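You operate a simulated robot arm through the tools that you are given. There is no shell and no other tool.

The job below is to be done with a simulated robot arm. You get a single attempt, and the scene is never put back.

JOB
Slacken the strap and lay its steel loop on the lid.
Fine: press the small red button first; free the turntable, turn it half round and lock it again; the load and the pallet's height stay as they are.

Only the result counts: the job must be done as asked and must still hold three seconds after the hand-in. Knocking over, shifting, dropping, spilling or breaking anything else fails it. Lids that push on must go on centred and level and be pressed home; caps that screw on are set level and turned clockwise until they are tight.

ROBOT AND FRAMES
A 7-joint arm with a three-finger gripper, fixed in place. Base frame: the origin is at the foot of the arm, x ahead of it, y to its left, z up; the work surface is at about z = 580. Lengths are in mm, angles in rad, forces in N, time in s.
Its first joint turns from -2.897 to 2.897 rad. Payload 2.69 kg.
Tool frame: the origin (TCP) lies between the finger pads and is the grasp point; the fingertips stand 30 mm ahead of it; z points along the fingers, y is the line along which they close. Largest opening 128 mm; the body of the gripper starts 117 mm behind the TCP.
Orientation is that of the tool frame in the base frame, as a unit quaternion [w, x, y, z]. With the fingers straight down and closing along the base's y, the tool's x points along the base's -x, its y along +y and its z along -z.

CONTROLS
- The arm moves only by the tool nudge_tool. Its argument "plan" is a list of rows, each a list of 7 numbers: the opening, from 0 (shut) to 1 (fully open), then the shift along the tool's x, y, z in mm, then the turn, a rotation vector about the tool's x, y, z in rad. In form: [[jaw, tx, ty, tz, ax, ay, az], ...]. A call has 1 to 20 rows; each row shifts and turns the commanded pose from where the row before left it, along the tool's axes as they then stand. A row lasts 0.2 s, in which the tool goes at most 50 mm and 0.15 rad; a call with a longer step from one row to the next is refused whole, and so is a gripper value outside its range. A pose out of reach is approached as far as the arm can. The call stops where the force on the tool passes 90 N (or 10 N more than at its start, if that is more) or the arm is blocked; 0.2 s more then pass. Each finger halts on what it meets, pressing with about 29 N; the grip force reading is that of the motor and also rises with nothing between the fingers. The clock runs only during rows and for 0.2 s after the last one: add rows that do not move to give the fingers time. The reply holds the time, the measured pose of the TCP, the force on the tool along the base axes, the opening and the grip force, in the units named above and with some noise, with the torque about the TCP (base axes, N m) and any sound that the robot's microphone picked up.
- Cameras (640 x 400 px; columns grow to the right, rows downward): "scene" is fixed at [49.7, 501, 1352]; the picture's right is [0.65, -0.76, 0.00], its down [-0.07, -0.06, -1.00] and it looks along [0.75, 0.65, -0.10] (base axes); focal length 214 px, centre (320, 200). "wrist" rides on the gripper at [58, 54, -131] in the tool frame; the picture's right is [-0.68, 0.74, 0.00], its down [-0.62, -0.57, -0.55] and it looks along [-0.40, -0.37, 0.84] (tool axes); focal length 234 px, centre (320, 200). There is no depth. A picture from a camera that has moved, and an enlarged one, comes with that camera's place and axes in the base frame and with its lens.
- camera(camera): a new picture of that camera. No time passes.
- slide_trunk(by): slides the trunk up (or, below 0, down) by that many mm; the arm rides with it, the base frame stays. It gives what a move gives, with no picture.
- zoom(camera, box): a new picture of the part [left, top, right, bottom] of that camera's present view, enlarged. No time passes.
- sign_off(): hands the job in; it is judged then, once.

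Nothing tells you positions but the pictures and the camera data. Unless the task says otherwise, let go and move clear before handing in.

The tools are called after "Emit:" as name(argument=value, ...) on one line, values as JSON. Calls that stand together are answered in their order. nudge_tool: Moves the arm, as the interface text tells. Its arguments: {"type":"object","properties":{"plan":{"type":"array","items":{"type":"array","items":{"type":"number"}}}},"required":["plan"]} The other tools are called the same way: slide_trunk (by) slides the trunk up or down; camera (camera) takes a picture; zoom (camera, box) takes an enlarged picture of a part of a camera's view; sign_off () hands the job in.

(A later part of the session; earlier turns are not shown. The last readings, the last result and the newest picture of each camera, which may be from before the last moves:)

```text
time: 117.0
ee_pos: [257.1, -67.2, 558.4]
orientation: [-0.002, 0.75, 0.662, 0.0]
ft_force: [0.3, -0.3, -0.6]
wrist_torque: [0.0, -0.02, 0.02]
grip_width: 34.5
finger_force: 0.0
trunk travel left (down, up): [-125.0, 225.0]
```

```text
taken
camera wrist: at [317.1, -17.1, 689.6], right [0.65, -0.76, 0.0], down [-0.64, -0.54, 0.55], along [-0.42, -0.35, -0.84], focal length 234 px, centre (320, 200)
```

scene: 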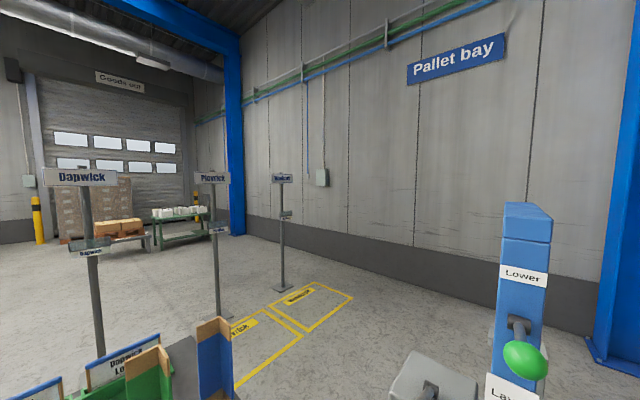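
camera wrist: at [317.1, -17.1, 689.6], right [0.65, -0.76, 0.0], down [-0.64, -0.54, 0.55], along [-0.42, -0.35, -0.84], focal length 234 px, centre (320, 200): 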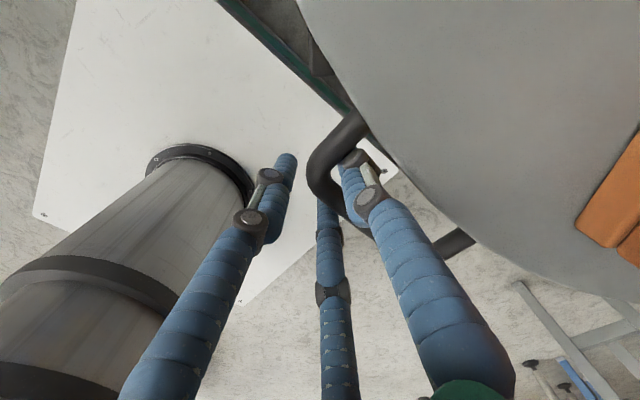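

Emit:
nudge_tool(plan=[[0.27, 4.4, 1, 0, 0, 0, 0.01], [0.27, 6.6, 1, 0, 0, 0, 0.015], [0.27, 8.8, 0.09, 0, 0, 0, 0.02], [0.27, 8.8, 0.09, 0, 0, 0, 0.02], [0.27, 8.8, 0.09, 0, 0, 0, 0.02], [0.27, 8.8, 0.09, 0, 0, 0, 0.02], [0.27, 8.8, 0.09, 0, 0, 0, 0.02], [0.27, 8.8, 0.09, 0, 0, 0, 0.02], [0.27, 8.8, 0.09, 0, 0, 0, 0.02], [0.27, 6.6, 0.05, 0, 0, 0, 0.015], [0.27, 4.4, 0.02, 0, 0, 0, 0.01], [0.27, 0, 0, 0, 0, 0, 0]])

Emit:
camera(camera="wrist")

```text
time: 119.6
ee_pos: [275.6, 13.5, 557.9]
orientation: [-0.002, 0.81, 0.587, 0.0]
ft_force: [0.2, -1.3, -1.0]
wrist_torque: [0.01, 0.0, -0.01]
grip_width: 34.3
finger_force: 0.0
trunk travel left (down, up): [-125.0, 225.0]
```

```text
taken
camera wrist: at [346.2, 51.6, 689.4], right [0.49, -0.87, 0.0], down [-0.73, -0.41, 0.55], along [-0.48, -0.27, -0.84], focal length 234 px, centre (320, 200)
```

wrist: 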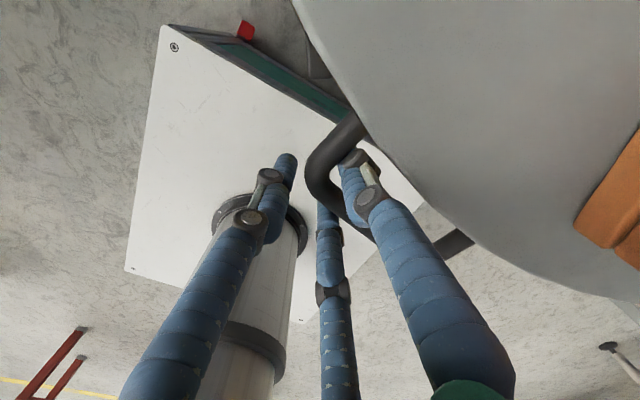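

Emit:
nudge_tool(plan=[[0.27, 4.4, 0.5, 0, 0, 0, 0.01], [0.27, 6.6, 0.5, 0, 0, 0, 0.015], [0.27, 8.8, 0.09, 0, 0, 0, 0.02], [0.27, 8.8, 0.09, 0, 0, 0, 0.02], [0.27, 8.8, 0.09, 0, 0, 0, 0.02], [0.27, 8.8, 0.09, 0, 0, 0, 0.02], [0.27, 8.8, 0.09, 0, 0, 0, 0.02], [0.27, 8.8, 0.09, 0, 0, 0, 0.02], [0.27, 8.8, 0.09, 0, 0, 0, 0.02], [0.27, 6.6, 0.05, 0, 0, 0, 0.015], [0.27, 4.4, 0.02, 0, 0, 0, 0.01], [0.27, 0, 0, 0, 0, 0, 0]])

Emit:
camera(camera="wrist")

```text
time: 122.2
ee_pos: [311.4, 89.8, 558.1]
orientation: [-0.001, 0.861, 0.508, 0.001]
ft_force: [-0.8, 0.2, 1.6]
wrist_torque: [0.02, 0.03, 0.01]
grip_width: 35.4
finger_force: 0.7
trunk travel left (down, up): [-125.0, 225.0]
```

```text
taken
camera wrist: at [387.1, 114.1, 689.7], right [0.32, -0.95, 0.0], down [-0.79, -0.26, 0.55], along [-0.52, -0.17, -0.84], focal length 234 px, centre (320, 200)
```

wrist: 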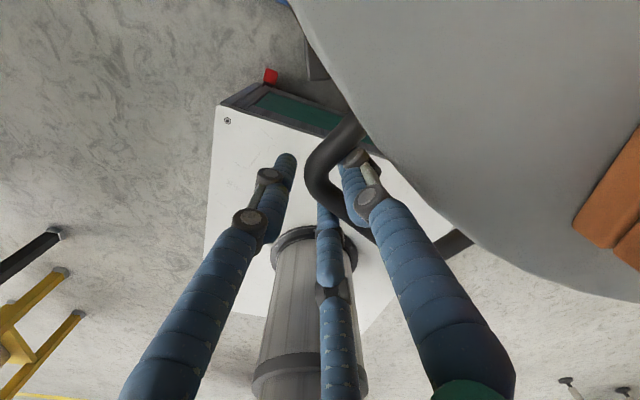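

Emit:
nudge_tool(plan=[[0.27, 4.4, 0.5, 0, 0, 0, 0.01], [0.27, 6.6, 0.5, 0, 0, 0, 0.015], [0.27, 8.8, 0.09, 0, 0, 0, 0.02], [0.27, 8.8, 0.09, 0, 0, 0, 0.02], [0.27, 8.8, 0.09, 0, 0, 0, 0.02], [0.27, 8.8, 0.09, 0, 0, 0, 0.02], [0.27, 8.8, 0.09, 0, 0, 0, 0.02], [0.27, 8.8, 0.09, 0, 0, 0, 0.02], [0.27, 8.8, 0.09, 0, 0, 0, 0.02], [0.27, 8.8, 0.09, 0, 0, 0, 0.02], [0.27, 8.8, 0.09, 0, 0, 0, 0.02], [0.27, 6.6, 0.05, 0, 0, 0, 0.015], [0.27, 4.4, 0.02, 0, 0, 0, 0.01], [0.27, 0, 0, 0, 0, 0, 0]])

Emit:
camera(camera="wrist")

```text
time: 125.2
ee_pos: [372.0, 170.2, 558.4]
orientation: [-0.001, 0.915, 0.404, 0.0]
ft_force: [0.3, 0.9, -0.6]
wrist_torque: [-0.03, 0.03, 0.0]
grip_width: 35.4
finger_force: 0.5
trunk travel left (down, up): [-125.0, 225.0]
```

```text
taken
camera wrist: at [450.2, 178.0, 689.7], right [0.09, -1.0, 0.0], down [-0.83, -0.08, 0.55], along [-0.55, -0.05, -0.84], focal length 234 px, centre (320, 200)
```

wrist: 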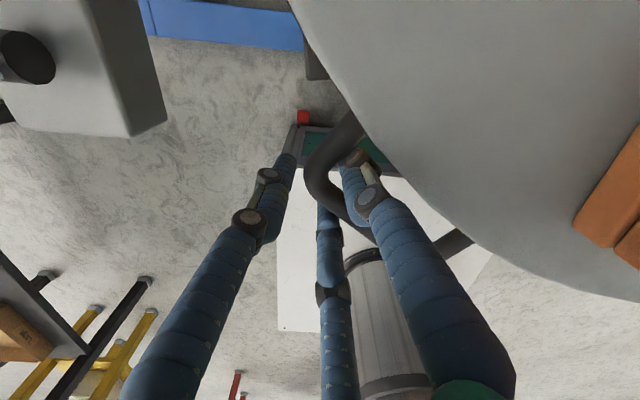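

Emit:
nudge_tool(plan=[[0.27, 4.4, 0.3, 0, 0, 0, 0.01], [0.27, 6.6, 0.3, 0, 0, 0, 0.015], [0.27, 8.8, 0.09, 0, 0, 0, 0.02], [0.27, 8.8, 0.09, 0, 0, 0, 0.02], [0.27, 6.6, 0.05, 0, 0, 0, 0.015], [0.27, 4.4, 0.02, 0, 0, 0, 0.01], [0.27, 0, 0, 0, 0, 0, 0]])

Emit:
camera(camera="wrist")

```text
time: 126.8
ee_pos: [399.7, 197.9, 558.3]
orientation: [-0.002, 0.932, 0.363, 0.0]
ft_force: [1.1, 3.1, 0.1]
wrist_torque: [-0.01, 0.02, -0.01]
grip_width: 36.6
finger_force: 1.6
trunk travel left (down, up): [-125.0, 225.0]
```

```text
taken
camera wrist: at [478.6, 198.1, 689.2], right [0.0, -1.0, 0.0], down [-0.83, 0.0, 0.55], along [-0.55, 0.0, -0.83], focal length 234 px, centre (320, 200)
```

wrist: 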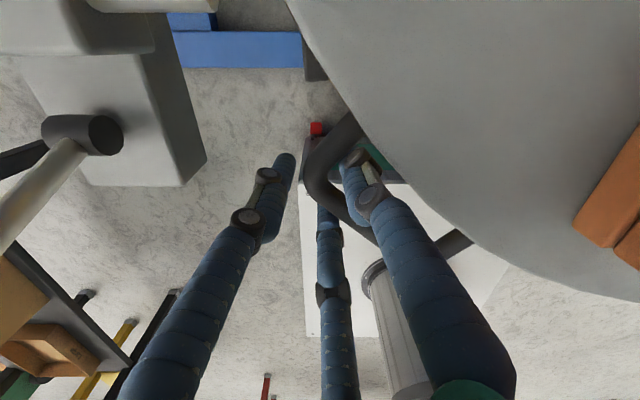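

The table has turned about 88° clockwise. I'll back off the leg, rise and go for the next handle, now expected near (399,−450).

Emit:
nudge_tool(plan=[[0.33, -5, 0, 0, 0, 0, 0], [0.33, 0, 0, -20, 0, 0, 0], [0.33, 0, 0, -40, 0, 0, 0], [0.33, 0, 0, -45, 0, 0, 0], [0.33, 0, 0, -45, 0, 0, 0], [0.33, 0, 0, -45, 0, 0, 0], [0.33, 0, 0, -45, 0, 0, -0.1498], [0.33, 0, 0, -45, 0, 0, -0.1498], [0.33, 0, 0, -45, 0, 0, -0.1498], [0.33, 0, 0, -45, 0, 0, -0.1498], [0.33, 0, 0, -45, 0, 0, -0.1498], [0.33, 0, 0, -45, 0, 0, -0.1498], [0.33, 0, 0, -30, 0, 0, -0.1498], [0.33, 0, 0, 0, 0, 0, -0.1498], [0.33, 0, 0, 0, 0, 0, -0.1498], [0.33, 0, 0, 0, 0, 0, -0.1498], [0.33, 0, 0, 0, 0, 0, -0.1498]])

Emit:
camera(camera="wrist")

```text
time: 130.4
ee_pos: [397.3, 193.9, 1053.8]
orientation: [-0.001, 0.366, 0.931, 0.001]
ft_force: [1.3, -0.2, -0.5]
wrist_torque: [0.0, -0.04, 0.04]
grip_width: 42.3
finger_force: 0.0
trunk travel left (down, up): [-125.0, 225.0]
```

```text
taken
camera wrist: at [390.9, 273.0, 1184.6], right [1.0, 0.08, 0.0], down [0.07, -0.83, 0.55], along [0.04, -0.55, -0.84], focal length 234 px, centre (320, 200)
```

wrist: 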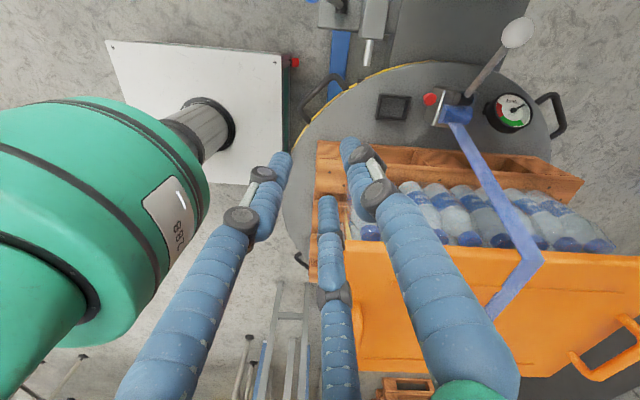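

Emit:
nudge_tool(plan=[[0.33, -31.4, -33.6, 0, 0, 0, 0], [0.33, -31.4, -33.6, 0, 0, 0, 0], [0.33, -31.4, -33.6, 0, 0, 0, 0], [0.33, -31.4, -33.6, 0, 0, 0, 0], [0.33, -31.4, -33.6, 0, 0, 0, 0], [0.33, -31.4, -33.6, 0, 0, 0, 0], [0.33, -31.4, -33.6, 0, 0, 0, 0], [0.33, -31.4, -33.6, 0, 0, 0, 0], [0.33, -31.4, -33.6, 0, 0, 0, 0], [0.33, -31.4, -33.6, 0, 0, 0, 0], [0.33, -31.4, -33.6, 0, 0, 0, 0], [0.33, -31.4, -33.6, 0, 0, 0, 0], [0.33, -31.4, -33.6, 0, 0, 0, 0], [0.33, -31.4, -33.6, 0, 0, 0, 0]])

Emit:
camera(camera="wrist")

Emit:
zoom(camera="wrist", box=[260, 30, 400, 140])

```text
time: 133.4
ee_pos: [396.0, -450.4, 1052.2]
orientation: [-0.002, 0.366, 0.931, 0.001]
ft_force: [0.3, -0.6, -0.9]
wrist_torque: [-0.06, -0.04, 0.01]
grip_width: 42.4
finger_force: 0.1
trunk travel left (down, up): [-125.0, 225.0]
```

```text
taken
camera wrist: at [390.7, -371.1, 1183.7], right [1.0, 0.08, 0.0], down [0.07, -0.83, 0.55], along [0.04, -0.55, -0.84], focal length 234 px, centre (320, 200)
```

wrist: 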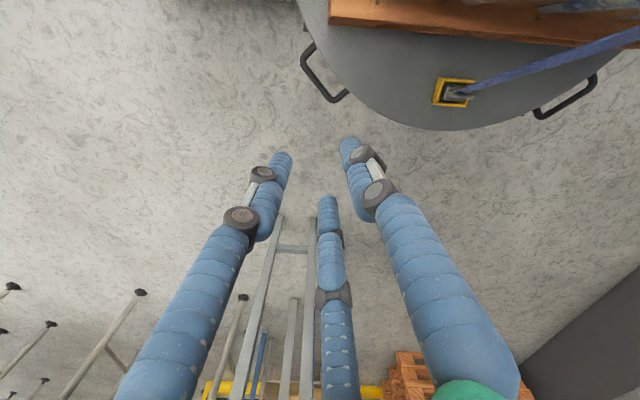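

```text
3.64 times, centred on (330, 85) of wrist
camera zoom: at [390.7, -371.1, 1183.7], right [1.0, 0.08, 0.0], down [0.07, -0.83, 0.55], along [0.04, -0.55, -0.84], focal length 852 px, centre (284, 618)
```

zoom: 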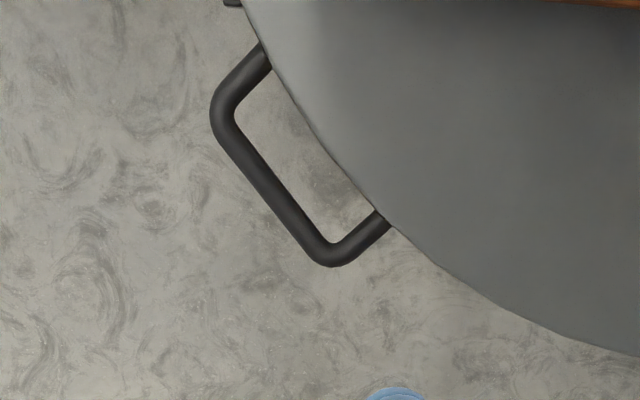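

I can now see the strap's far end, hooked over a yellow square post, and the next handle at φ≈224.5° near (390,−439). Allowing for the fingers' 7 mm pinch offset, I'll descend just outside the bar's centre.

Emit:
zoom(camera="wrist", box=[400, 40, 600, 140])

Emit:
nudge_tool(plan=[[0.33, 15.2, -2.7, 0, 0, 0, 0.054], [0.33, 0, 0, 44, 0, 0, 0], [0.33, 0, 0, 44, 0, 0, 0], [0.33, 0, 0, 44, 0, 0, 0], [0.33, 0, 0, 44, 0, 0, 0], [0.33, 0, 0, 44, 0, 0, 0], [0.33, 0, 0, 44, 0, 0, 0], [0.33, 0, 0, 44, 0, 0, 0], [0.33, 0, 0, 44, 0, 0, 0], [0.33, 0, 0, 44, 0, 0, 0], [0.33, 0, 0, 44, 0, 0, 0], [0.33, 0, 0, 0, 0, 0, 0]])

Emit:
zoom(camera="wrist", box=[220, 60, 420, 230])

```text
3.20 times, centred on (500, 90) of wrist
camera zoom: at [390.7, -371.1, 1183.7], right [1.0, 0.08, 0.0], down [0.07, -0.83, 0.55], along [0.04, -0.55, -0.84], focal length 749 px, centre (-256, 552)
```

zoom: 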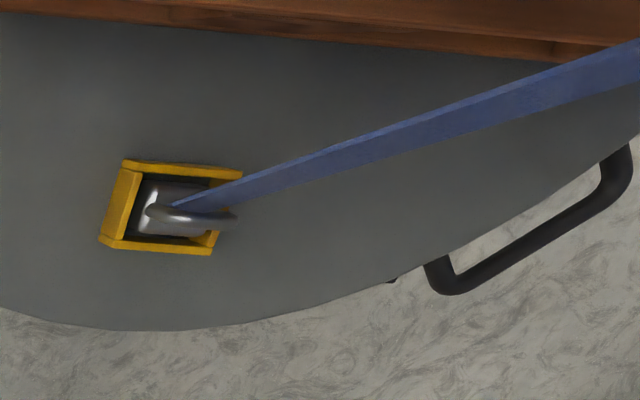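

```text
time: 136.0
ee_pos: [383.5, -441.2, 611.9]
orientation: [-0.001, 0.391, 0.92, 0.0]
ft_force: [0.5, -0.1, -0.8]
wrist_torque: [0.01, 0.01, -0.02]
grip_width: 42.2
finger_force: 0.1
trunk travel left (down, up): [-125.0, 225.0]
```

```text
2.35 times, centred on (320, 145) of wrist
camera zoom: at [381.4, -361.9, 743.0], right [1.0, 0.02, 0.0], down [0.02, -0.84, 0.55], along [0.01, -0.55, -0.84], focal length 551 px, centre (320, 329)
```

zoom: 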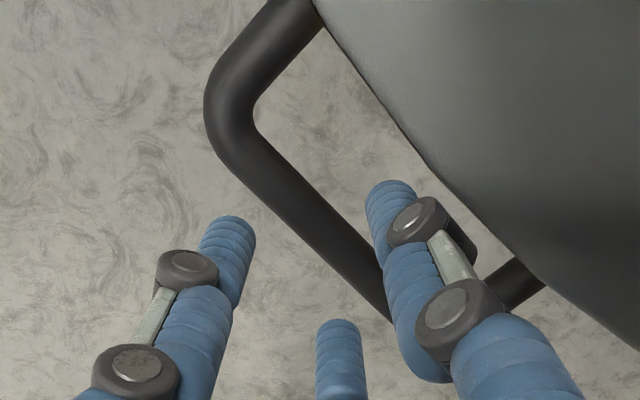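

The view matches the approach that worked earlier. I'll descend around the bar in steps.

Emit:
nudge_tool(plan=[[0.33, 0, 0, 12, 0, 0, 0], [0.33, 0, 0, 10, 0, 0, 0], [0.33, 0, 0, 10, 0, 0, 0], [0.33, 0, 0, 10, 0, 0, 0], [0.33, 0, 0, 12, 0, 0, 0], [0.33, 0, 0, 0, 0, 0, 0]])

Emit:
camera(camera="wrist")

```text
time: 137.4
ee_pos: [382.9, -440.8, 557.7]
orientation: [-0.002, 0.391, 0.92, 0.001]
ft_force: [-2.0, -4.0, -1.3]
wrist_torque: [-0.05, -0.03, 0.16]
grip_width: 43.0
finger_force: 0.3
trunk travel left (down, up): [-125.0, 225.0]
```

```text
taken
camera wrist: at [381.2, -361.1, 689.3], right [1.0, 0.02, 0.0], down [0.02, -0.84, 0.55], along [0.01, -0.55, -0.84], focal length 234 px, centre (320, 200)
```

wrist: 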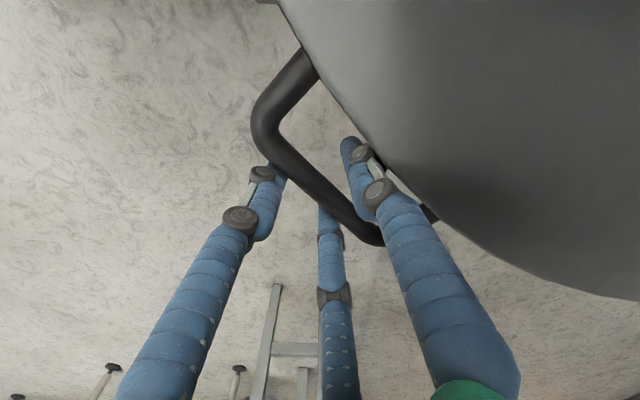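

The bar is inside the grip. I'll shift 3 mm outward, narrow the cage, slide to the leg and continue clockwise.

Emit:
nudge_tool(plan=[[0.3, 0, -3, 0, 0, 0, 0], [0.27, 8, 0, 0, 0, 0, 0], [0.27, 10, 0, 0, 0, 0, 0], [0.27, 10, 0, 0, 0, 0, 0], [0.27, 10, 0, 0, 0, 0, 0], [0.27, 10, 0, 0, 0, 0, 0], [0.27, 0, 0, 0, 0, 0, 0]])

Emit:
camera(camera="wrist")

```text
time: 139.0
ee_pos: [347.9, -409.0, 558.2]
orientation: [-0.001, 0.391, 0.92, 0.0]
ft_force: [3.6, -2.8, -1.3]
wrist_torque: [-0.04, -0.02, -0.12]
grip_width: 35.0
finger_force: 0.2
trunk travel left (down, up): [-125.0, 225.0]
```

```text
taken
camera wrist: at [345.9, -329.3, 689.9], right [1.0, 0.02, 0.0], down [0.02, -0.84, 0.55], along [0.01, -0.55, -0.84], focal length 234 px, centre (320, 200)
```

wrist: 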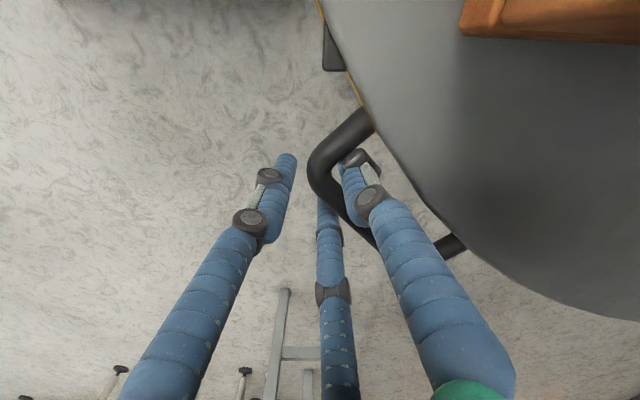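

The finger is at the leg. I'll carry the table on clockwise with a refined arc.

Emit:
nudge_tool(plan=[[0.27, 4.5, 0.45, 0, 0, 0, 0.01], [0.27, 6.7, 0.7, 0, 0, 0, 0.015], [0.27, 8.96, 0.9, 0, 0, 0, 0.02], [0.27, 8.96, 0.9, 0, 0, 0, 0.02], [0.27, 8.96, 0.9, 0, 0, 0, 0.02], [0.27, 8.96, 0.9, 0, 0, 0, 0.02], [0.27, 8.96, 0.9, 0, 0, 0, 0.02], [0.27, 8.96, 0.9, 0, 0, 0, 0.02], [0.27, 8.96, 0.9, 0, 0, 0, 0.02], [0.27, 8.96, 0.9, 0, 0, 0, 0.02], [0.27, 8.96, 0.9, 0, 0, 0, 0.02], [0.27, 8.96, 0.9, 0, 0, 0, 0.02], [0.27, 8.96, 0.9, 0, 0, 0, 0.02], [0.27, 6.7, 0.7, 0, 0, 0, 0.015], [0.27, 4.5, 0.45, 0, 0, 0, 0.01], [0.27, 0, 0, 0, 0, 0, 0]])

Emit:
camera(camera="wrist")

```text
time: 142.4
ee_pos: [284.9, -304.2, 559.5]
orientation: [-0.001, 0.513, 0.859, 0.001]
ft_force: [-0.2, 0.3, -0.1]
wrist_torque: [0.0, -0.01, -0.05]
grip_width: 34.8
finger_force: 0.0
trunk travel left (down, up): [-125.0, 225.0]
```

```text
taken
camera wrist: at [304.4, -227.0, 690.1], right [0.97, -0.24, 0.0], down [-0.2, -0.81, 0.55], along [-0.14, -0.53, -0.84], focal length 234 px, centre (320, 200)
```

wrist: 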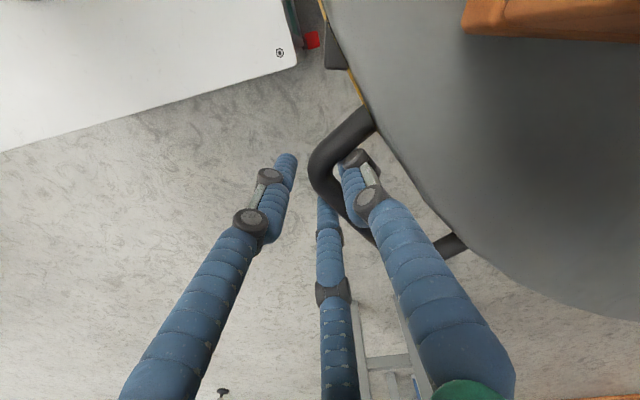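

Good, no side forces. Continuing clockwise.

Emit:
nudge_tool(plan=[[0.27, 4.5, 0.45, 0, 0, 0, 0.01], [0.27, 6.7, 0.7, 0, 0, 0, 0.015], [0.27, 8.96, 0.9, 0, 0, 0, 0.02], [0.27, 8.96, 0.9, 0, 0, 0, 0.02], [0.27, 8.96, 0.9, 0, 0, 0, 0.02], [0.27, 8.96, 0.9, 0, 0, 0, 0.02], [0.27, 8.96, 0.9, 0, 0, 0, 0.02], [0.27, 8.96, 0.9, 0, 0, 0, 0.02], [0.27, 8.96, 0.9, 0, 0, 0, 0.02], [0.27, 8.96, 0.9, 0, 0, 0, 0.02], [0.27, 8.96, 0.9, 0, 0, 0, 0.02], [0.27, 8.96, 0.9, 0, 0, 0, 0.02], [0.27, 8.96, 0.9, 0, 0, 0, 0.02], [0.27, 8.96, 0.9, 0, 0, 0, 0.02], [0.27, 8.96, 0.9, 0, 0, 0, 0.02], [0.27, 8.96, 0.9, 0, 0, 0, 0.02], [0.27, 8.96, 0.9, 0, 0, 0, 0.02], [0.27, 6.7, 0.7, 0, 0, 0, 0.015], [0.27, 4.5, 0.45, 0, 0, 0, 0.01], [0.27, 0, 0, 0, 0, 0, 0]])

Emit:
camera(camera="wrist")

```text
time: 146.6
ee_pos: [249.2, -149.7, 559.1]
orientation: [-0.002, 0.655, 0.756, 0.0]
ft_force: [0.6, -0.6, -0.2]
wrist_torque: [0.0, 0.0, 0.04]
grip_width: 34.4
finger_force: 0.1
trunk travel left (down, up): [-125.0, 225.0]
```

```text
taken
camera wrist: at [293.7, -84.5, 690.5], right [0.83, -0.56, 0.0], down [-0.47, -0.69, 0.55], along [-0.31, -0.45, -0.84], focal length 234 px, centre (320, 200)
```

wrist: 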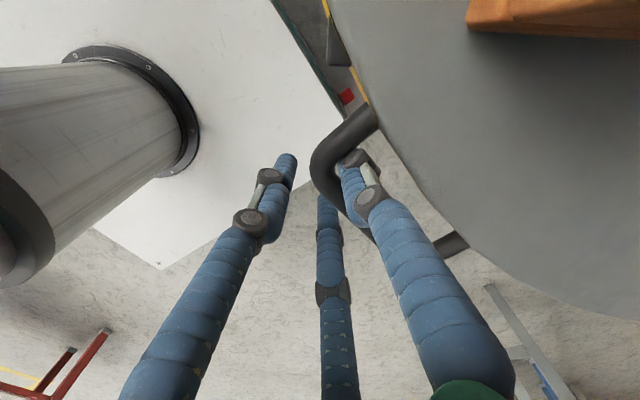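

Emit:
nudge_tool(plan=[[0.27, 4.5, 0.6, 0, 0, 0, 0.01], [0.27, 6.7, 0.9, 0, 0, 0, 0.015], [0.27, 8.96, 0.9, 0, 0, 0, 0.02], [0.27, 8.96, 0.9, 0, 0, 0, 0.02], [0.27, 8.96, 0.9, 0, 0, 0, 0.02], [0.27, 8.96, 0.9, 0, 0, 0, 0.02], [0.27, 8.96, 0.9, 0, 0, 0, 0.02], [0.27, 8.96, 0.9, 0, 0, 0, 0.02], [0.27, 8.96, 0.9, 0, 0, 0, 0.02], [0.27, 8.96, 0.9, 0, 0, 0, 0.02], [0.27, 8.96, 0.9, 0, 0, 0, 0.02], [0.27, 8.96, 0.9, 0, 0, 0, 0.02], [0.27, 8.96, 0.9, 0, 0, 0, 0.02], [0.27, 8.96, 0.9, 0, 0, 0, 0.02], [0.27, 8.96, 0.9, 0, 0, 0, 0.02], [0.27, 8.96, 0.9, 0, 0, 0, 0.02], [0.27, 8.96, 0.9, 0, 0, 0, 0.02], [0.27, 6.7, 0.7, 0, 0, 0, 0.015], [0.27, 4.5, 0.45, 0, 0, 0, 0.01], [0.27, 0, 0, 0, 0, 0, 0]])

Emit:
camera(camera="wrist")

```text
time: 150.8
ee_pos: [269.3, 6.0, 558.9]
orientation: [-0.001, 0.776, 0.631, 0.0]
ft_force: [0.0, -0.6, 0.5]
wrist_torque: [0.0, 0.02, -0.01]
grip_width: 34.6
finger_force: 0.0
trunk travel left (down, up): [-125.0, 225.0]
```

```text
taken
camera wrist: at [333.4, 52.2, 690.1], right [0.58, -0.81, 0.0], down [-0.68, -0.49, 0.55], along [-0.45, -0.32, -0.84], focal length 234 px, centre (320, 200)
```

wrist: 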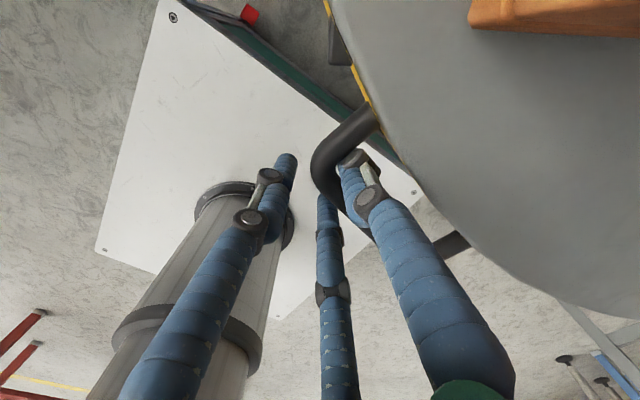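

Emit:
nudge_tool(plan=[[0.27, 4.5, 0.6, 0, 0, 0, 0.01], [0.27, 6.7, 0.9, 0, 0, 0, 0.015], [0.27, 8.96, 0.9, 0, 0, 0, 0.02], [0.27, 8.96, 0.9, 0, 0, 0, 0.02], [0.27, 8.96, 0.9, 0, 0, 0, 0.02], [0.27, 8.96, 0.9, 0, 0, 0, 0.02], [0.27, 8.96, 0.9, 0, 0, 0, 0.02], [0.27, 8.96, 0.9, 0, 0, 0, 0.02], [0.27, 8.96, 0.9, 0, 0, 0, 0.02], [0.27, 8.96, 0.9, 0, 0, 0, 0.02], [0.27, 8.96, 0.9, 0, 0, 0, 0.02], [0.27, 8.96, 0.9, 0, 0, 0, 0.02], [0.27, 8.96, 0.9, 0, 0, 0, 0.02], [0.27, 8.96, 0.9, 0, 0, 0, 0.02], [0.27, 8.96, 0.9, 0, 0, 0, 0.02], [0.27, 8.96, 0.9, 0, 0, 0, 0.02], [0.27, 8.96, 0.9, 0, 0, 0, 0.02], [0.27, 6.7, 0.7, 0, 0, 0, 0.015], [0.27, 4.5, 0.45, 0, 0, 0, 0.01], [0.27, 0, 0, 0, 0, 0, 0]])

Emit:
camera(camera="wrist")

```text
time: 155.0
ee_pos: [340.4, 145.8, 559.2]
orientation: [-0.002, 0.875, 0.485, -0.001]
ft_force: [0.6, -0.2, 0.7]
wrist_torque: [0.04, -0.01, 0.01]
grip_width: 34.4
finger_force: 0.0
trunk travel left (down, up): [-125.0, 225.0]
```

```text
taken
camera wrist: at [417.6, 167.2, 690.4], right [0.27, -0.96, 0.0], down [-0.8, -0.22, 0.55], along [-0.53, -0.14, -0.84], focal length 234 px, centre (320, 200)
```

wrist: 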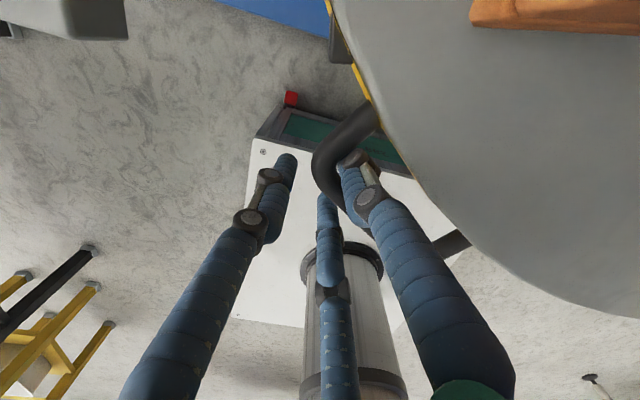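

About 13° remain. I'll take most of it and then measure the alignment against the lock pin.

Emit:
nudge_tool(plan=[[0.27, 4.5, 0.6, 0, 0, 0, 0.01], [0.27, 6.7, 0.7, 0, 0, 0, 0.015], [0.27, 8.96, 0.9, 0, 0, 0, 0.02], [0.27, 8.96, 0.9, 0, 0, 0, 0.02], [0.27, 8.96, 0.9, 0, 0, 0, 0.02], [0.27, 8.96, 0.9, 0, 0, 0, 0.02], [0.27, 8.96, 0.9, 0, 0, 0, 0.02], [0.27, 8.96, 0.9, 0, 0, 0, 0.02], [0.27, 6.7, 0.7, 0, 0, 0, 0.015], [0.27, 4.5, 0.45, 0, 0, 0, 0.01], [0.27, 0, 0, 0, 0, 0, 0]])

Emit:
camera(camera="wrist")

```text
time: 157.4
ee_pos: [392.3, 203.2, 559.1]
orientation: [-0.001, 0.913, 0.409, -0.002]
ft_force: [1.2, 0.3, 1.0]
wrist_torque: [-0.05, 0.1, -0.02]
grip_width: 36.6
finger_force: 1.5
trunk travel left (down, up): [-125.0, 225.0]
```

```text
taken
camera wrist: at [471.7, 210.6, 690.8], right [0.1, -0.99, 0.0], down [-0.83, -0.08, 0.55], along [-0.55, -0.05, -0.84], focal length 234 px, centre (320, 200)
```

wrist: 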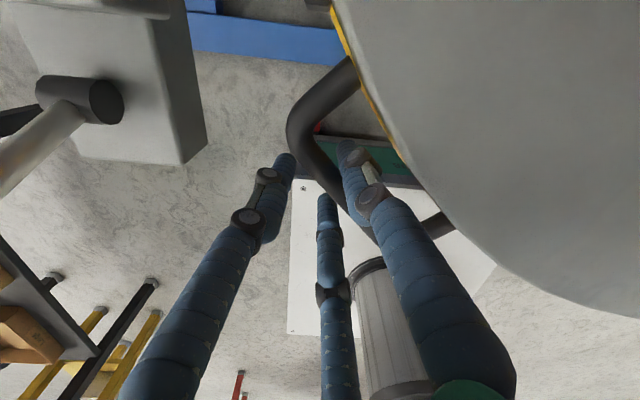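

The table moved slightly ahead of the finger, perhaps into a detent near the half-turn. I'll lift out and check the alignment from above.

Emit:
nudge_tool(plan=[[0.33, 0, 0, 0, 0, 0, 0], [0.33, 0, 0, -15, 0, 0, 0], [0.33, 0, 0, -30, 0, 0, 0], [0.33, 0, 0, -45, 0, 0, 0], [0.33, 0, 0, -45, 0, 0, 0], [0.33, 0, 0, -45, 0, 0, 0], [0.33, 0, 0, -45, 0, 0, 0], [0.33, 0, 0, -45, 0, 0, 0]])

Emit:
camera(camera="wrist")

```text
time: 159.2
ee_pos: [390.0, 201.0, 829.5]
orientation: [-0.001, 0.913, 0.409, -0.002]
ft_force: [-0.8, 0.3, -0.1]
wrist_torque: [-0.03, 0.0, -0.02]
grip_width: 42.1
finger_force: 0.0
trunk travel left (down, up): [-125.0, 225.0]
```

```text
taken
camera wrist: at [470.0, 208.6, 960.5], right [0.1, -0.99, 0.0], down [-0.83, -0.08, 0.55], along [-0.55, -0.05, -0.83], focal length 234 px, centre (320, 200)
```

wrist: 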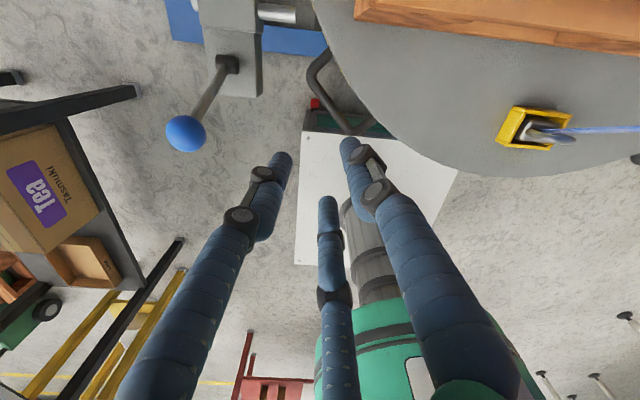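

Emit:
zoom(camera="wrist", box=[340, 0, 640, 180])

Emit:
zoom(camera="wrist", box=[230, 0, 400, 140])

```text
2.13 times, centred on (490, 90) of wrist
camera zoom: at [470.0, 208.6, 960.5], right [0.1, -0.99, 0.0], down [-0.83, -0.08, 0.55], along [-0.55, -0.05, -0.83], focal length 500 px, centre (-43, 435)
```

zoom: 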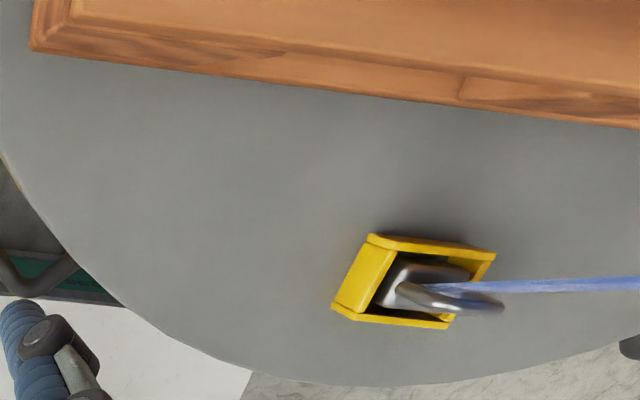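

```text
2.86 times, centred on (315, 70) of wrist
camera zoom: at [470.0, 208.6, 960.5], right [0.1, -0.99, 0.0], down [-0.83, -0.08, 0.55], along [-0.55, -0.05, -0.83], focal length 669 px, centre (334, 571)
```

zoom: 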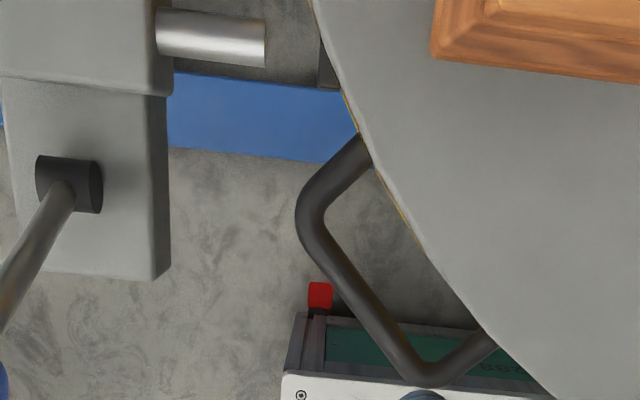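

The pallet edge now runs along y within about 0.3°, so the table is at the half-turn. I'll return to the earlier viewpoint above the lock knob to compare the pin and wedge directly.

Emit:
nudge_tool(plan=[[0.7, 0, 0, 0, 0, 0, -0.1438], [0.7, 0, 0, 0, 0, 0, -0.1438], [0.7, 0, 0, 0, 0, 0, -0.1438], [0.7, 0, 0, 0, 0, 0, -0.1438], [0.7, 0, 0, 0, 0, 0, -0.1438], [0.7, 0, 0, 0, 0, 0, -0.1438], [0.7, 0, 0, 0, 0, 0, -0.1438], [0.7, 0, 0, 0, 0, 0, -0.1438], [0.7, 0, 0, 0, 0, 0, -0.1438], [0.7, 0, 0, 0, 0, 0, -0.1438], [0.7, 0, 0, 0, 0, 0, -0.1438], [0.7, 0, 0, 0, 0, 0, -0.1438], [0.7, 0, 0, 0, 0, 0, -0.1438], [0.7, 0, 0, 0, 0, 0, -0.1438], [0.7, 0, 0, 0, 0, 0, -0.1438], [0.7, 0, 0, 0, 0, 0, -0.1438]])

Emit:
nudge_tool(plan=[[0.7, 4, 38, 0, 0, 0, 0], [0.7, 4, 38, 0, 0, 0, 0], [0.7, 4, 38, 0, 0, 0, 0], [0.7, 4, 35, 36, 0, 0, 0]])

Emit:
camera(camera="wrist")

Emit:
zoom(camera="wrist", box=[250, 140, 400, 230])

```text
time: 162.6
ee_pos: [391.9, 201.8, 830.0]
orientation: [-0.001, -0.003, 1.0, 0.001]
ft_force: [-0.3, 0.4, 0.9]
wrist_torque: [0.01, 0.03, -0.01]
grip_width: 89.6
finger_force: 0.0
trunk travel left (down, up): [-125.0, 225.0]
```

```text
refused: row 4 steps farther than a row can; nothing moved
```

```text
taken
camera wrist: at [334.2, 255.3, 960.9], right [0.67, 0.74, 0.0], down [0.62, -0.56, 0.55], along [0.4, -0.37, -0.84], focal length 234 px, centre (320, 200)
```

wrist: 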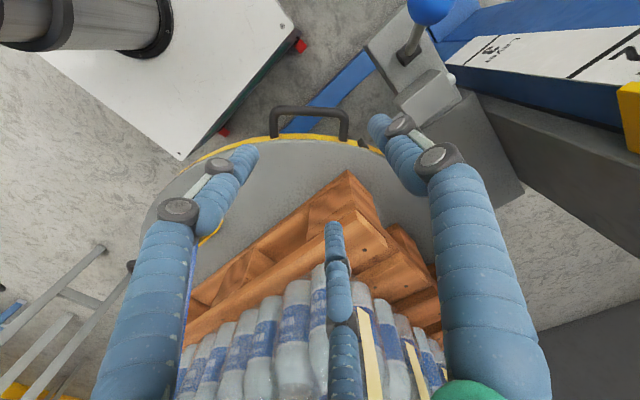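

```text
4.27 times, centred on (325, 185) of wrist
camera zoom: at [334.2, 255.3, 960.9], right [0.67, 0.74, 0.0], down [0.62, -0.56, 0.55], along [0.4, -0.37, -0.84], focal length 999 px, centre (299, 264)
```

zoom: 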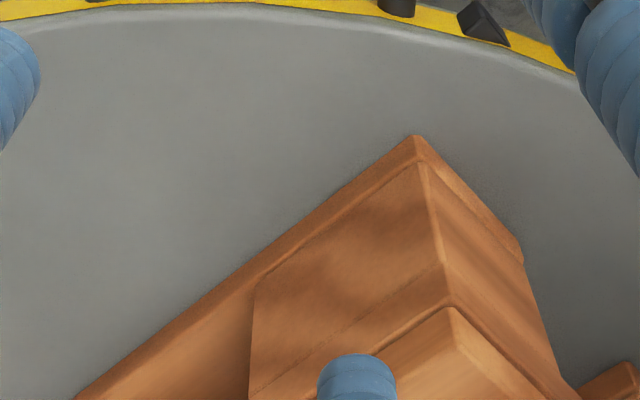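

Emit:
nudge_tool(plan=[[0.7, 4.6, 37.1, 0, 0, 0, 0], [0.7, 4.6, 37.1, 0, 0, 0, 0], [0.7, 4.6, 37.1, 0, 0, 0, 0], [0.7, 4.6, 37.1, 0, 0, 0, 0], [0.7, 0, 0, 37, 0, 0, 0]])

Emit:
camera(camera="wrist")

Emit:
zoom(camera="wrist", box=[250, 140, 400, 230])

```text
time: 163.8
ee_pos: [373.4, 350.4, 792.2]
orientation: [0.0, -0.001, 1.0, 0.001]
ft_force: [-0.7, 0.1, -0.2]
wrist_torque: [0.0, -0.05, 0.0]
grip_width: 89.9
finger_force: 0.0
trunk travel left (down, up): [-125.0, 225.0]
```

```text
taken
camera wrist: at [314.9, 404.4, 924.3], right [0.67, 0.74, 0.0], down [0.62, -0.57, 0.55], along [0.4, -0.37, -0.84], focal length 234 px, centre (320, 200)
```

wrist: 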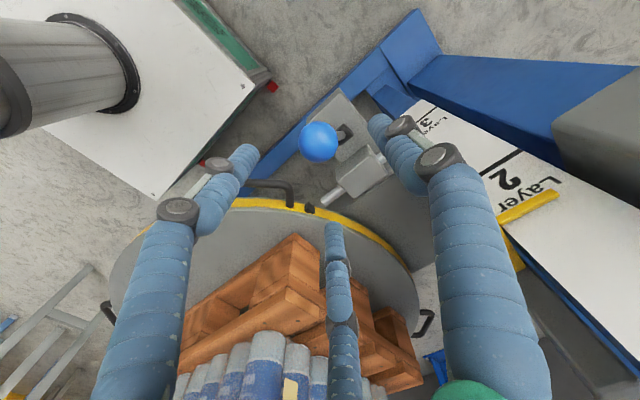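

```text
4.27 times, centred on (325, 185) of wrist
camera zoom: at [314.9, 404.4, 924.3], right [0.67, 0.74, 0.0], down [0.62, -0.57, 0.55], along [0.4, -0.37, -0.84], focal length 999 px, centre (299, 264)
```

zoom: 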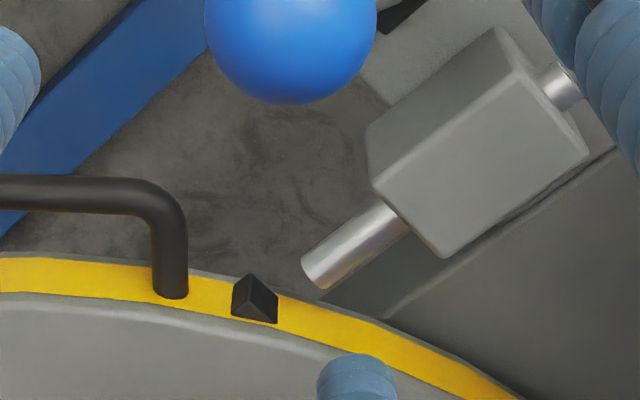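

The wedge, pin and handle look just as they did in the original locked alignment, so the table is in register. I'll grasp the blue knob again to swing the lock back.

Emit:
nudge_tool(plan=[[0.7, 0, -1, 36, 0, 0, 0], [0.7, 0, 0, 36, 0, 0, 0], [0.7, 0, 0, 36, 0, 0, 0], [0.7, 0, 0, 0, 0, 0, 0]])

Emit:
camera(camera="wrist")

```text
time: 164.8
ee_pos: [373.2, 350.6, 684.5]
orientation: [-0.001, -0.002, 1.0, 0.001]
ft_force: [-0.4, 0.7, -0.3]
wrist_torque: [-0.02, 0.01, 0.0]
grip_width: 89.5
finger_force: 0.0
trunk travel left (down, up): [-125.0, 225.0]
```

```text
taken
camera wrist: at [315.3, 404.2, 815.0], right [0.67, 0.74, 0.0], down [0.62, -0.56, 0.55], along [0.4, -0.37, -0.84], focal length 234 px, centre (320, 200)
```

wrist: 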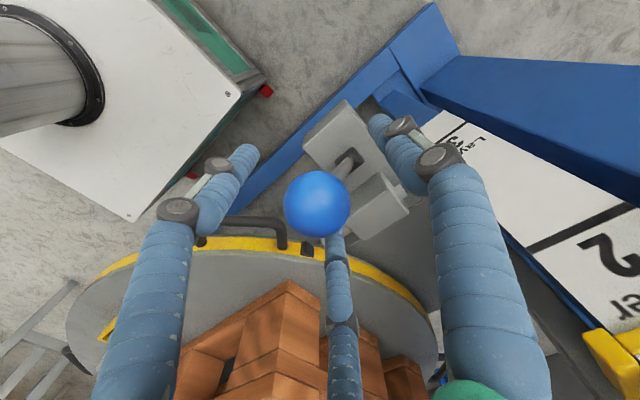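

Emit:
nudge_tool(plan=[[0.7, -2, -1.5, -2, 0, 0, 0], [0.3, 0, 0, 0, 0, 0, 0], [0.2, 0, 0, 0, 0, 0, 0], [0.2, 0, 0, 0, 0, 0, 0], [0.2, 0, 0, 0, 0, 0, 0]])

```text
time: 166.0
ee_pos: [376.3, 348.4, 686.8]
orientation: [0.0, -0.001, 1.0, 0.001]
ft_force: [2.5, 6.1, -15.6]
wrist_torque: [-0.23, 0.15, -0.33]
grip_width: 37.1
finger_force: 45.3
trunk travel left (down, up): [-125.0, 225.0]
```

The knob is held. I'll swing it back toward +x along the same arc.

Emit:
nudge_tool(plan=[[0.2, -6, 0, -1, 0, 0, 0], [0.2, -6, 0, -1.8, 0, 0, 0], [0.2, -7, 0, -1.8, 0, 0, 0], [0.2, -7, 0, -1.5, 0, 0, 0], [0.2, 0, 0, 0, 0, 0, 0]])

```text
time: 167.2
ee_pos: [403.1, 349.1, 692.3]
orientation: [-0.001, -0.001, 1.0, 0.001]
ft_force: [3.7, 13.6, -36.0]
wrist_torque: [-0.01, 0.29, -0.19]
grip_width: 38.0
finger_force: 45.1
trunk travel left (down, up): [-125.0, 225.0]
```

Emit:
nudge_tool(plan=[[0.2, -7, 0.5, 0.8, 0, 0, 0], [0.2, -7, 0, -0.8, 0, 0, 0], [0.2, -7, 0, -0.6, 0, 0, 0], [0.2, -7, 0, -0.3, 0, 0, 0], [0.2, 0, 0, 0, 0, 0, 0]])

Emit:
zoom(camera="wrist", box=[160, 40, 480, 240])

```text
time: 168.4
ee_pos: [430.2, 350.0, 694.1]
orientation: [0.0, -0.001, 1.0, 0.001]
ft_force: [-5.7, 10.6, 12.7]
wrist_torque: [-0.2, 0.8, -0.11]
grip_width: 36.5
finger_force: 45.2
trunk travel left (down, up): [-125.0, 225.0]
```

```text
2.00 times, centred on (320, 140) of wrist
camera zoom: at [371.8, 403.2, 825.8], right [0.67, 0.74, 0.0], down [0.62, -0.57, 0.55], along [0.4, -0.37, -0.84], focal length 468 px, centre (320, 320)
```

zoom: 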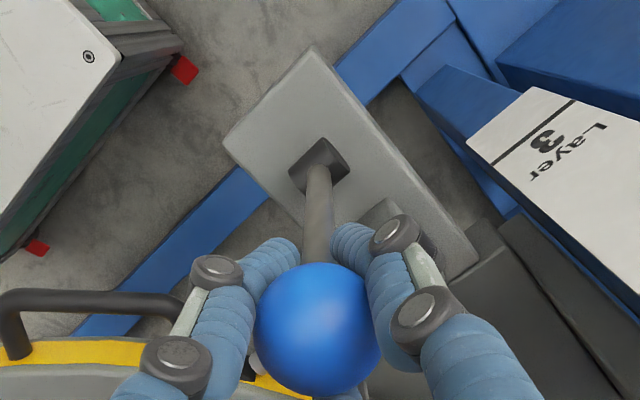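

Emit:
nudge_tool(plan=[[0.2, -7, 0.4, -0.8, 0, 0, 0], [0.2, -7, 0, 0, 0, 0, 0], [0.2, -7, 0, 0.4, 0, 0, 0], [0.2, -7, 0, 0.8, 0, 0, 0], [0.2, 0, 0, 0, 0, 0, 0]])

Emit:
zoom(camera="wrist", box=[160, 40, 480, 240])

```text
time: 169.6
ee_pos: [457.8, 350.3, 692.2]
orientation: [-0.002, -0.001, 1.0, 0.001]
ft_force: [-5.3, 12.8, -7.9]
wrist_torque: [0.2, 0.58, -0.05]
grip_width: 37.1
finger_force: 45.0
trunk travel left (down, up): [-125.0, 225.0]
```

```text
2.00 times, centred on (320, 140) of wrist
camera zoom: at [399.0, 402.8, 823.7], right [0.67, 0.74, 0.0], down [0.62, -0.56, 0.55], along [0.4, -0.37, -0.84], focal length 468 px, centre (320, 320)
```

zoom: 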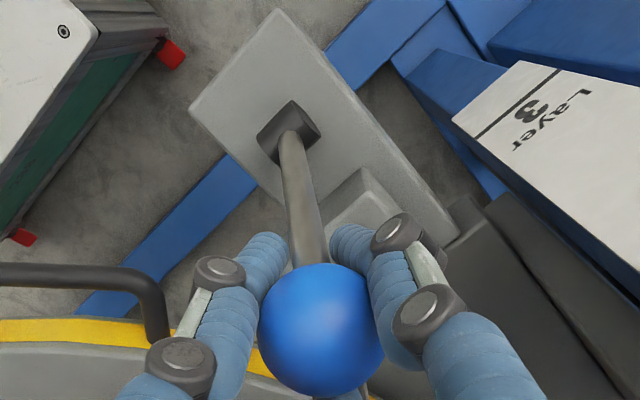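

Emit:
nudge_tool(plan=[[0.2, -7, 0.4, 0.6, 0, 0, 0], [0.2, -7, 0, 1.4, 0, 0, 0], [0.2, -7, 0, 1.8, 0, 0, 0], [0.2, -6, 0, 1.8, 0, 0, 0], [0.2, 0, 0, 0, 0, 0, 0]])

Emit:
zoom(camera="wrist", box=[160, 40, 480, 240])

```text
time: 170.8
ee_pos: [484.2, 349.9, 685.9]
orientation: [-0.002, -0.001, 1.0, 0.001]
ft_force: [-10.0, -2.9, -27.3]
wrist_torque: [-0.12, 0.42, 0.11]
grip_width: 38.2
finger_force: 44.5
trunk travel left (down, up): [-125.0, 225.0]
```

```text
2.00 times, centred on (320, 140) of wrist
camera zoom: at [425.6, 402.5, 817.4], right [0.67, 0.74, 0.0], down [0.62, -0.56, 0.55], along [0.4, -0.37, -0.84], focal length 468 px, centre (320, 320)
```

zoom: 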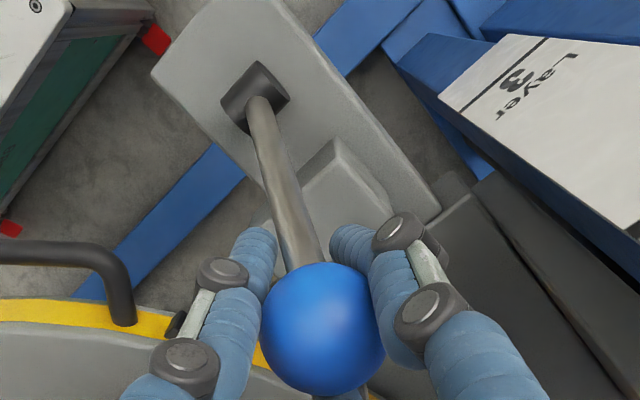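

Emit:
nudge_tool(plan=[[0.2, -3, 0, 1.8, 0, 0, 0], [0.2, -4, 0, 1.4, 0, 0, 0], [0.2, -3, 0, 1.2, 0, 0, 0], [0.2, 0, 0, 0, 0, 0, 0]])

Emit:
camera(camera="wrist")

```text
time: 171.8
ee_pos: [489.8, 348.0, 683.5]
orientation: [-0.002, -0.002, 1.0, -0.001]
ft_force: [-70.9, 7.0, 16.4]
wrist_torque: [-0.43, -0.56, -0.04]
grip_width: 38.0
finger_force: 45.0
trunk travel left (down, up): [-125.0, 225.0]
```

```text
taken
camera wrist: at [431.8, 401.8, 814.6], right [0.67, 0.74, -0.01], down [0.62, -0.56, 0.55], along [0.4, -0.37, -0.84], focal length 234 px, centre (320, 200)
```

wrist: 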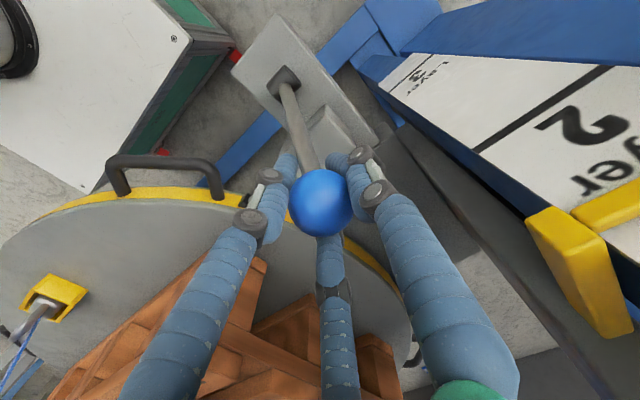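

The lever is against its end stop at its original position. I'll relax, let go, rise and check the pin.

Emit:
nudge_tool(plan=[[0.2, 2.5, 0, 0, 0, 0, 0], [0.7, 0, 0, 0, 0, 0, 0], [0.7, 0, 0, 0, 0, 0, 0], [0.7, 0, 0, -30, 0, 0, 0], [0.7, 0, 0, -40, 0, 0, 0], [0.7, 0, 0, -40, 0, 0, 0]])

Emit:
camera(camera="wrist")

Emit:
zoom(camera="wrist", box=[220, 60, 400, 200])

```text
time: 173.2
ee_pos: [491.7, 350.0, 792.7]
orientation: [-0.001, -0.001, 1.0, 0.001]
ft_force: [-0.5, 1.2, -0.3]
wrist_torque: [0.03, 0.02, 0.01]
grip_width: 89.4
finger_force: 0.1
trunk travel left (down, up): [-125.0, 225.0]
```

```text
taken
camera wrist: at [434.2, 403.6, 924.7], right [0.67, 0.74, 0.0], down [0.62, -0.56, 0.55], along [0.4, -0.37, -0.84], focal length 234 px, centre (320, 200)
```

wrist: 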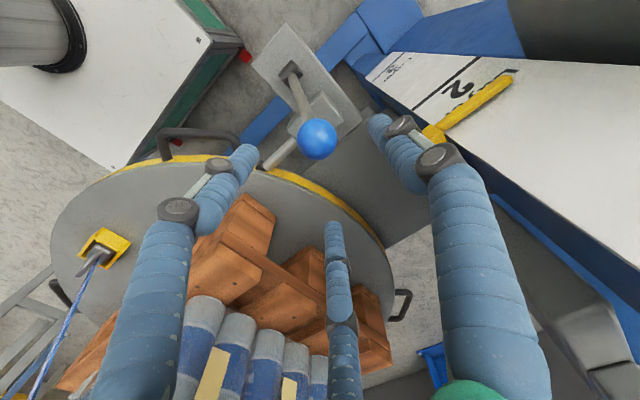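

```text
2.86 times, centred on (310, 130) of wrist
camera zoom: at [434.2, 403.6, 924.7], right [0.67, 0.74, 0.0], down [0.62, -0.56, 0.55], along [0.4, -0.37, -0.84], focal length 669 px, centre (349, 400)
```

zoom: 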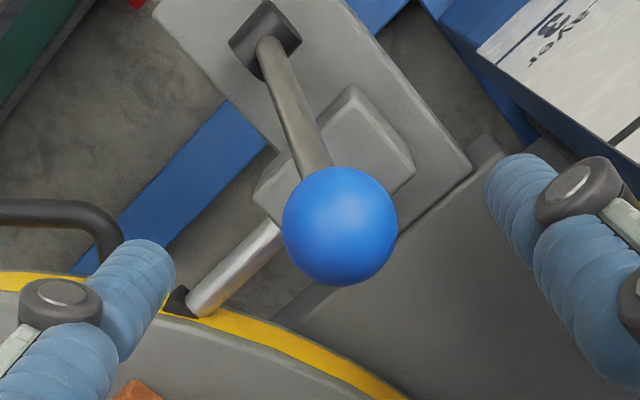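

The pin is seated at the rim beside the wedge exactly as it was at the start, so the table is locked at the half-turn. Next comes the steel loop, hooked in the yellow frame at about (400,−128); I'll move for a close look.

Emit:
nudge_tool(plan=[[0.7, 0, 0, -45, 0, 0, 0], [0.7, 0, 0, -45, 0, 0, 0], [0.7, 0, 0, -45, 0, 0, 0], [0.7, 0, 0, -45, 0, 0, 0], [0.7, 0, 0, -45, 0, 0, 0], [0.7, 17.6, -40.1, 0, 0, 0, 0], [0.7, 17.6, -40.1, 0, 0, 0, 0], [0.7, 17.6, -40.1, 0, 0, 0, 0], [0.7, 17.6, -40.1, 0, 0, 0, 0], [0.7, 17.6, -40.1, 0, 0, 0, 0], [0.7, 17.6, -40.1, 0, 0, 0, 0], [0.7, 17.6, -40.1, 0, 0, 0, 0], [0.7, 17.6, -40.1, 0, 0, 0, 0], [0.7, 17.6, -40.1, 0, 0, 0, 0], [0.7, 17.6, -40.1, 0, 0, 0, 0], [0.7, 0, 0, 41, 0, 0, 0], [0.7, 0, 0, 41, 0, 0, 0], [0.7, 0, 0, 41, 0, 0, 0], [0.7, 0, 0, 41, 0, 0, 0], [0.7, 0, 0, 41, 0, 0, 0]])

Emit:
camera(camera="wrist")

Emit:
zoom(camera="wrist", box=[230, 60, 470, 230])

```text
time: 177.4
ee_pos: [317.4, -51.4, 811.8]
orientation: [0.0, -0.002, 1.0, 0.001]
ft_force: [-0.5, 0.4, 0.3]
wrist_torque: [-0.02, -0.01, 0.01]
grip_width: 89.7
finger_force: 0.1
trunk travel left (down, up): [-125.0, 225.0]
```

```text
taken
camera wrist: at [258.9, 1.9, 943.5], right [0.67, 0.74, 0.0], down [0.62, -0.56, 0.55], along [0.4, -0.37, -0.84], focal length 234 px, centre (320, 200)
```

wrist: 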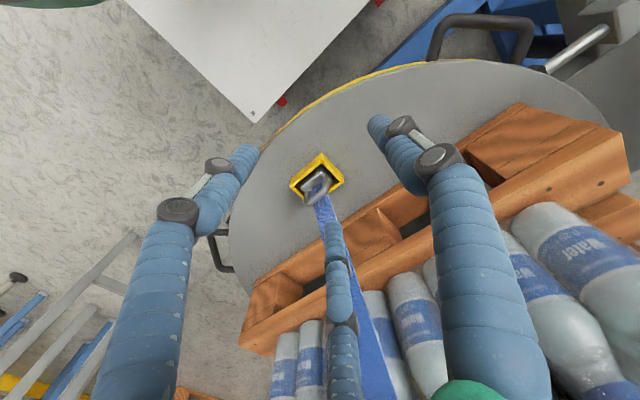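

```text
2.35 times, centred on (350, 145) of wrist
camera zoom: at [258.9, 1.9, 943.5], right [0.67, 0.74, 0.0], down [0.62, -0.56, 0.55], along [0.4, -0.37, -0.84], focal length 551 px, centre (249, 329)
```

zoom: 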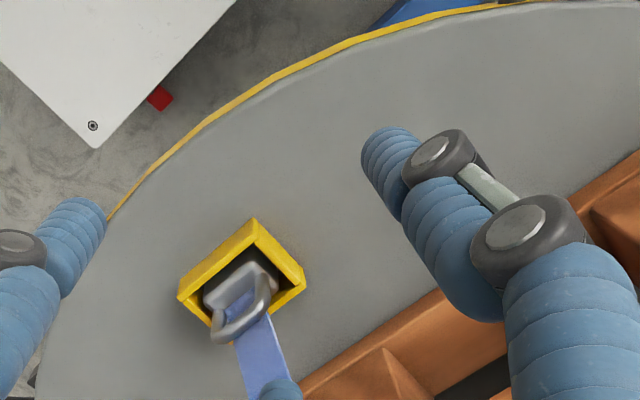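

Emit:
zoom(camera="wrist", box=[285, 145, 350, 215])

```text
5.71 times, centred on (318, 180) of wrist
camera zoom: at [258.9, 1.9, 943.5], right [0.67, 0.74, 0.0], down [0.62, -0.56, 0.55], along [0.4, -0.37, -0.84], focal length 1338 px, centre (334, 314)
```

zoom: 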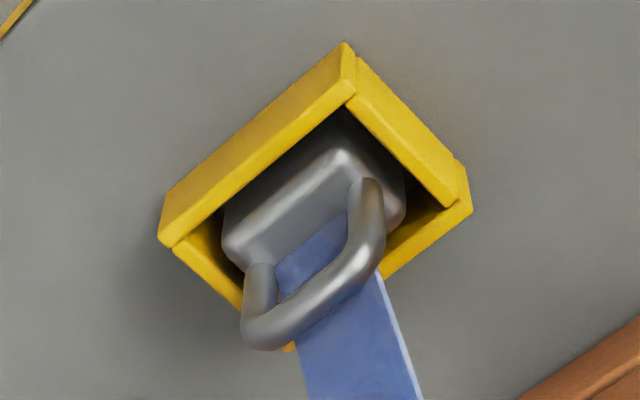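

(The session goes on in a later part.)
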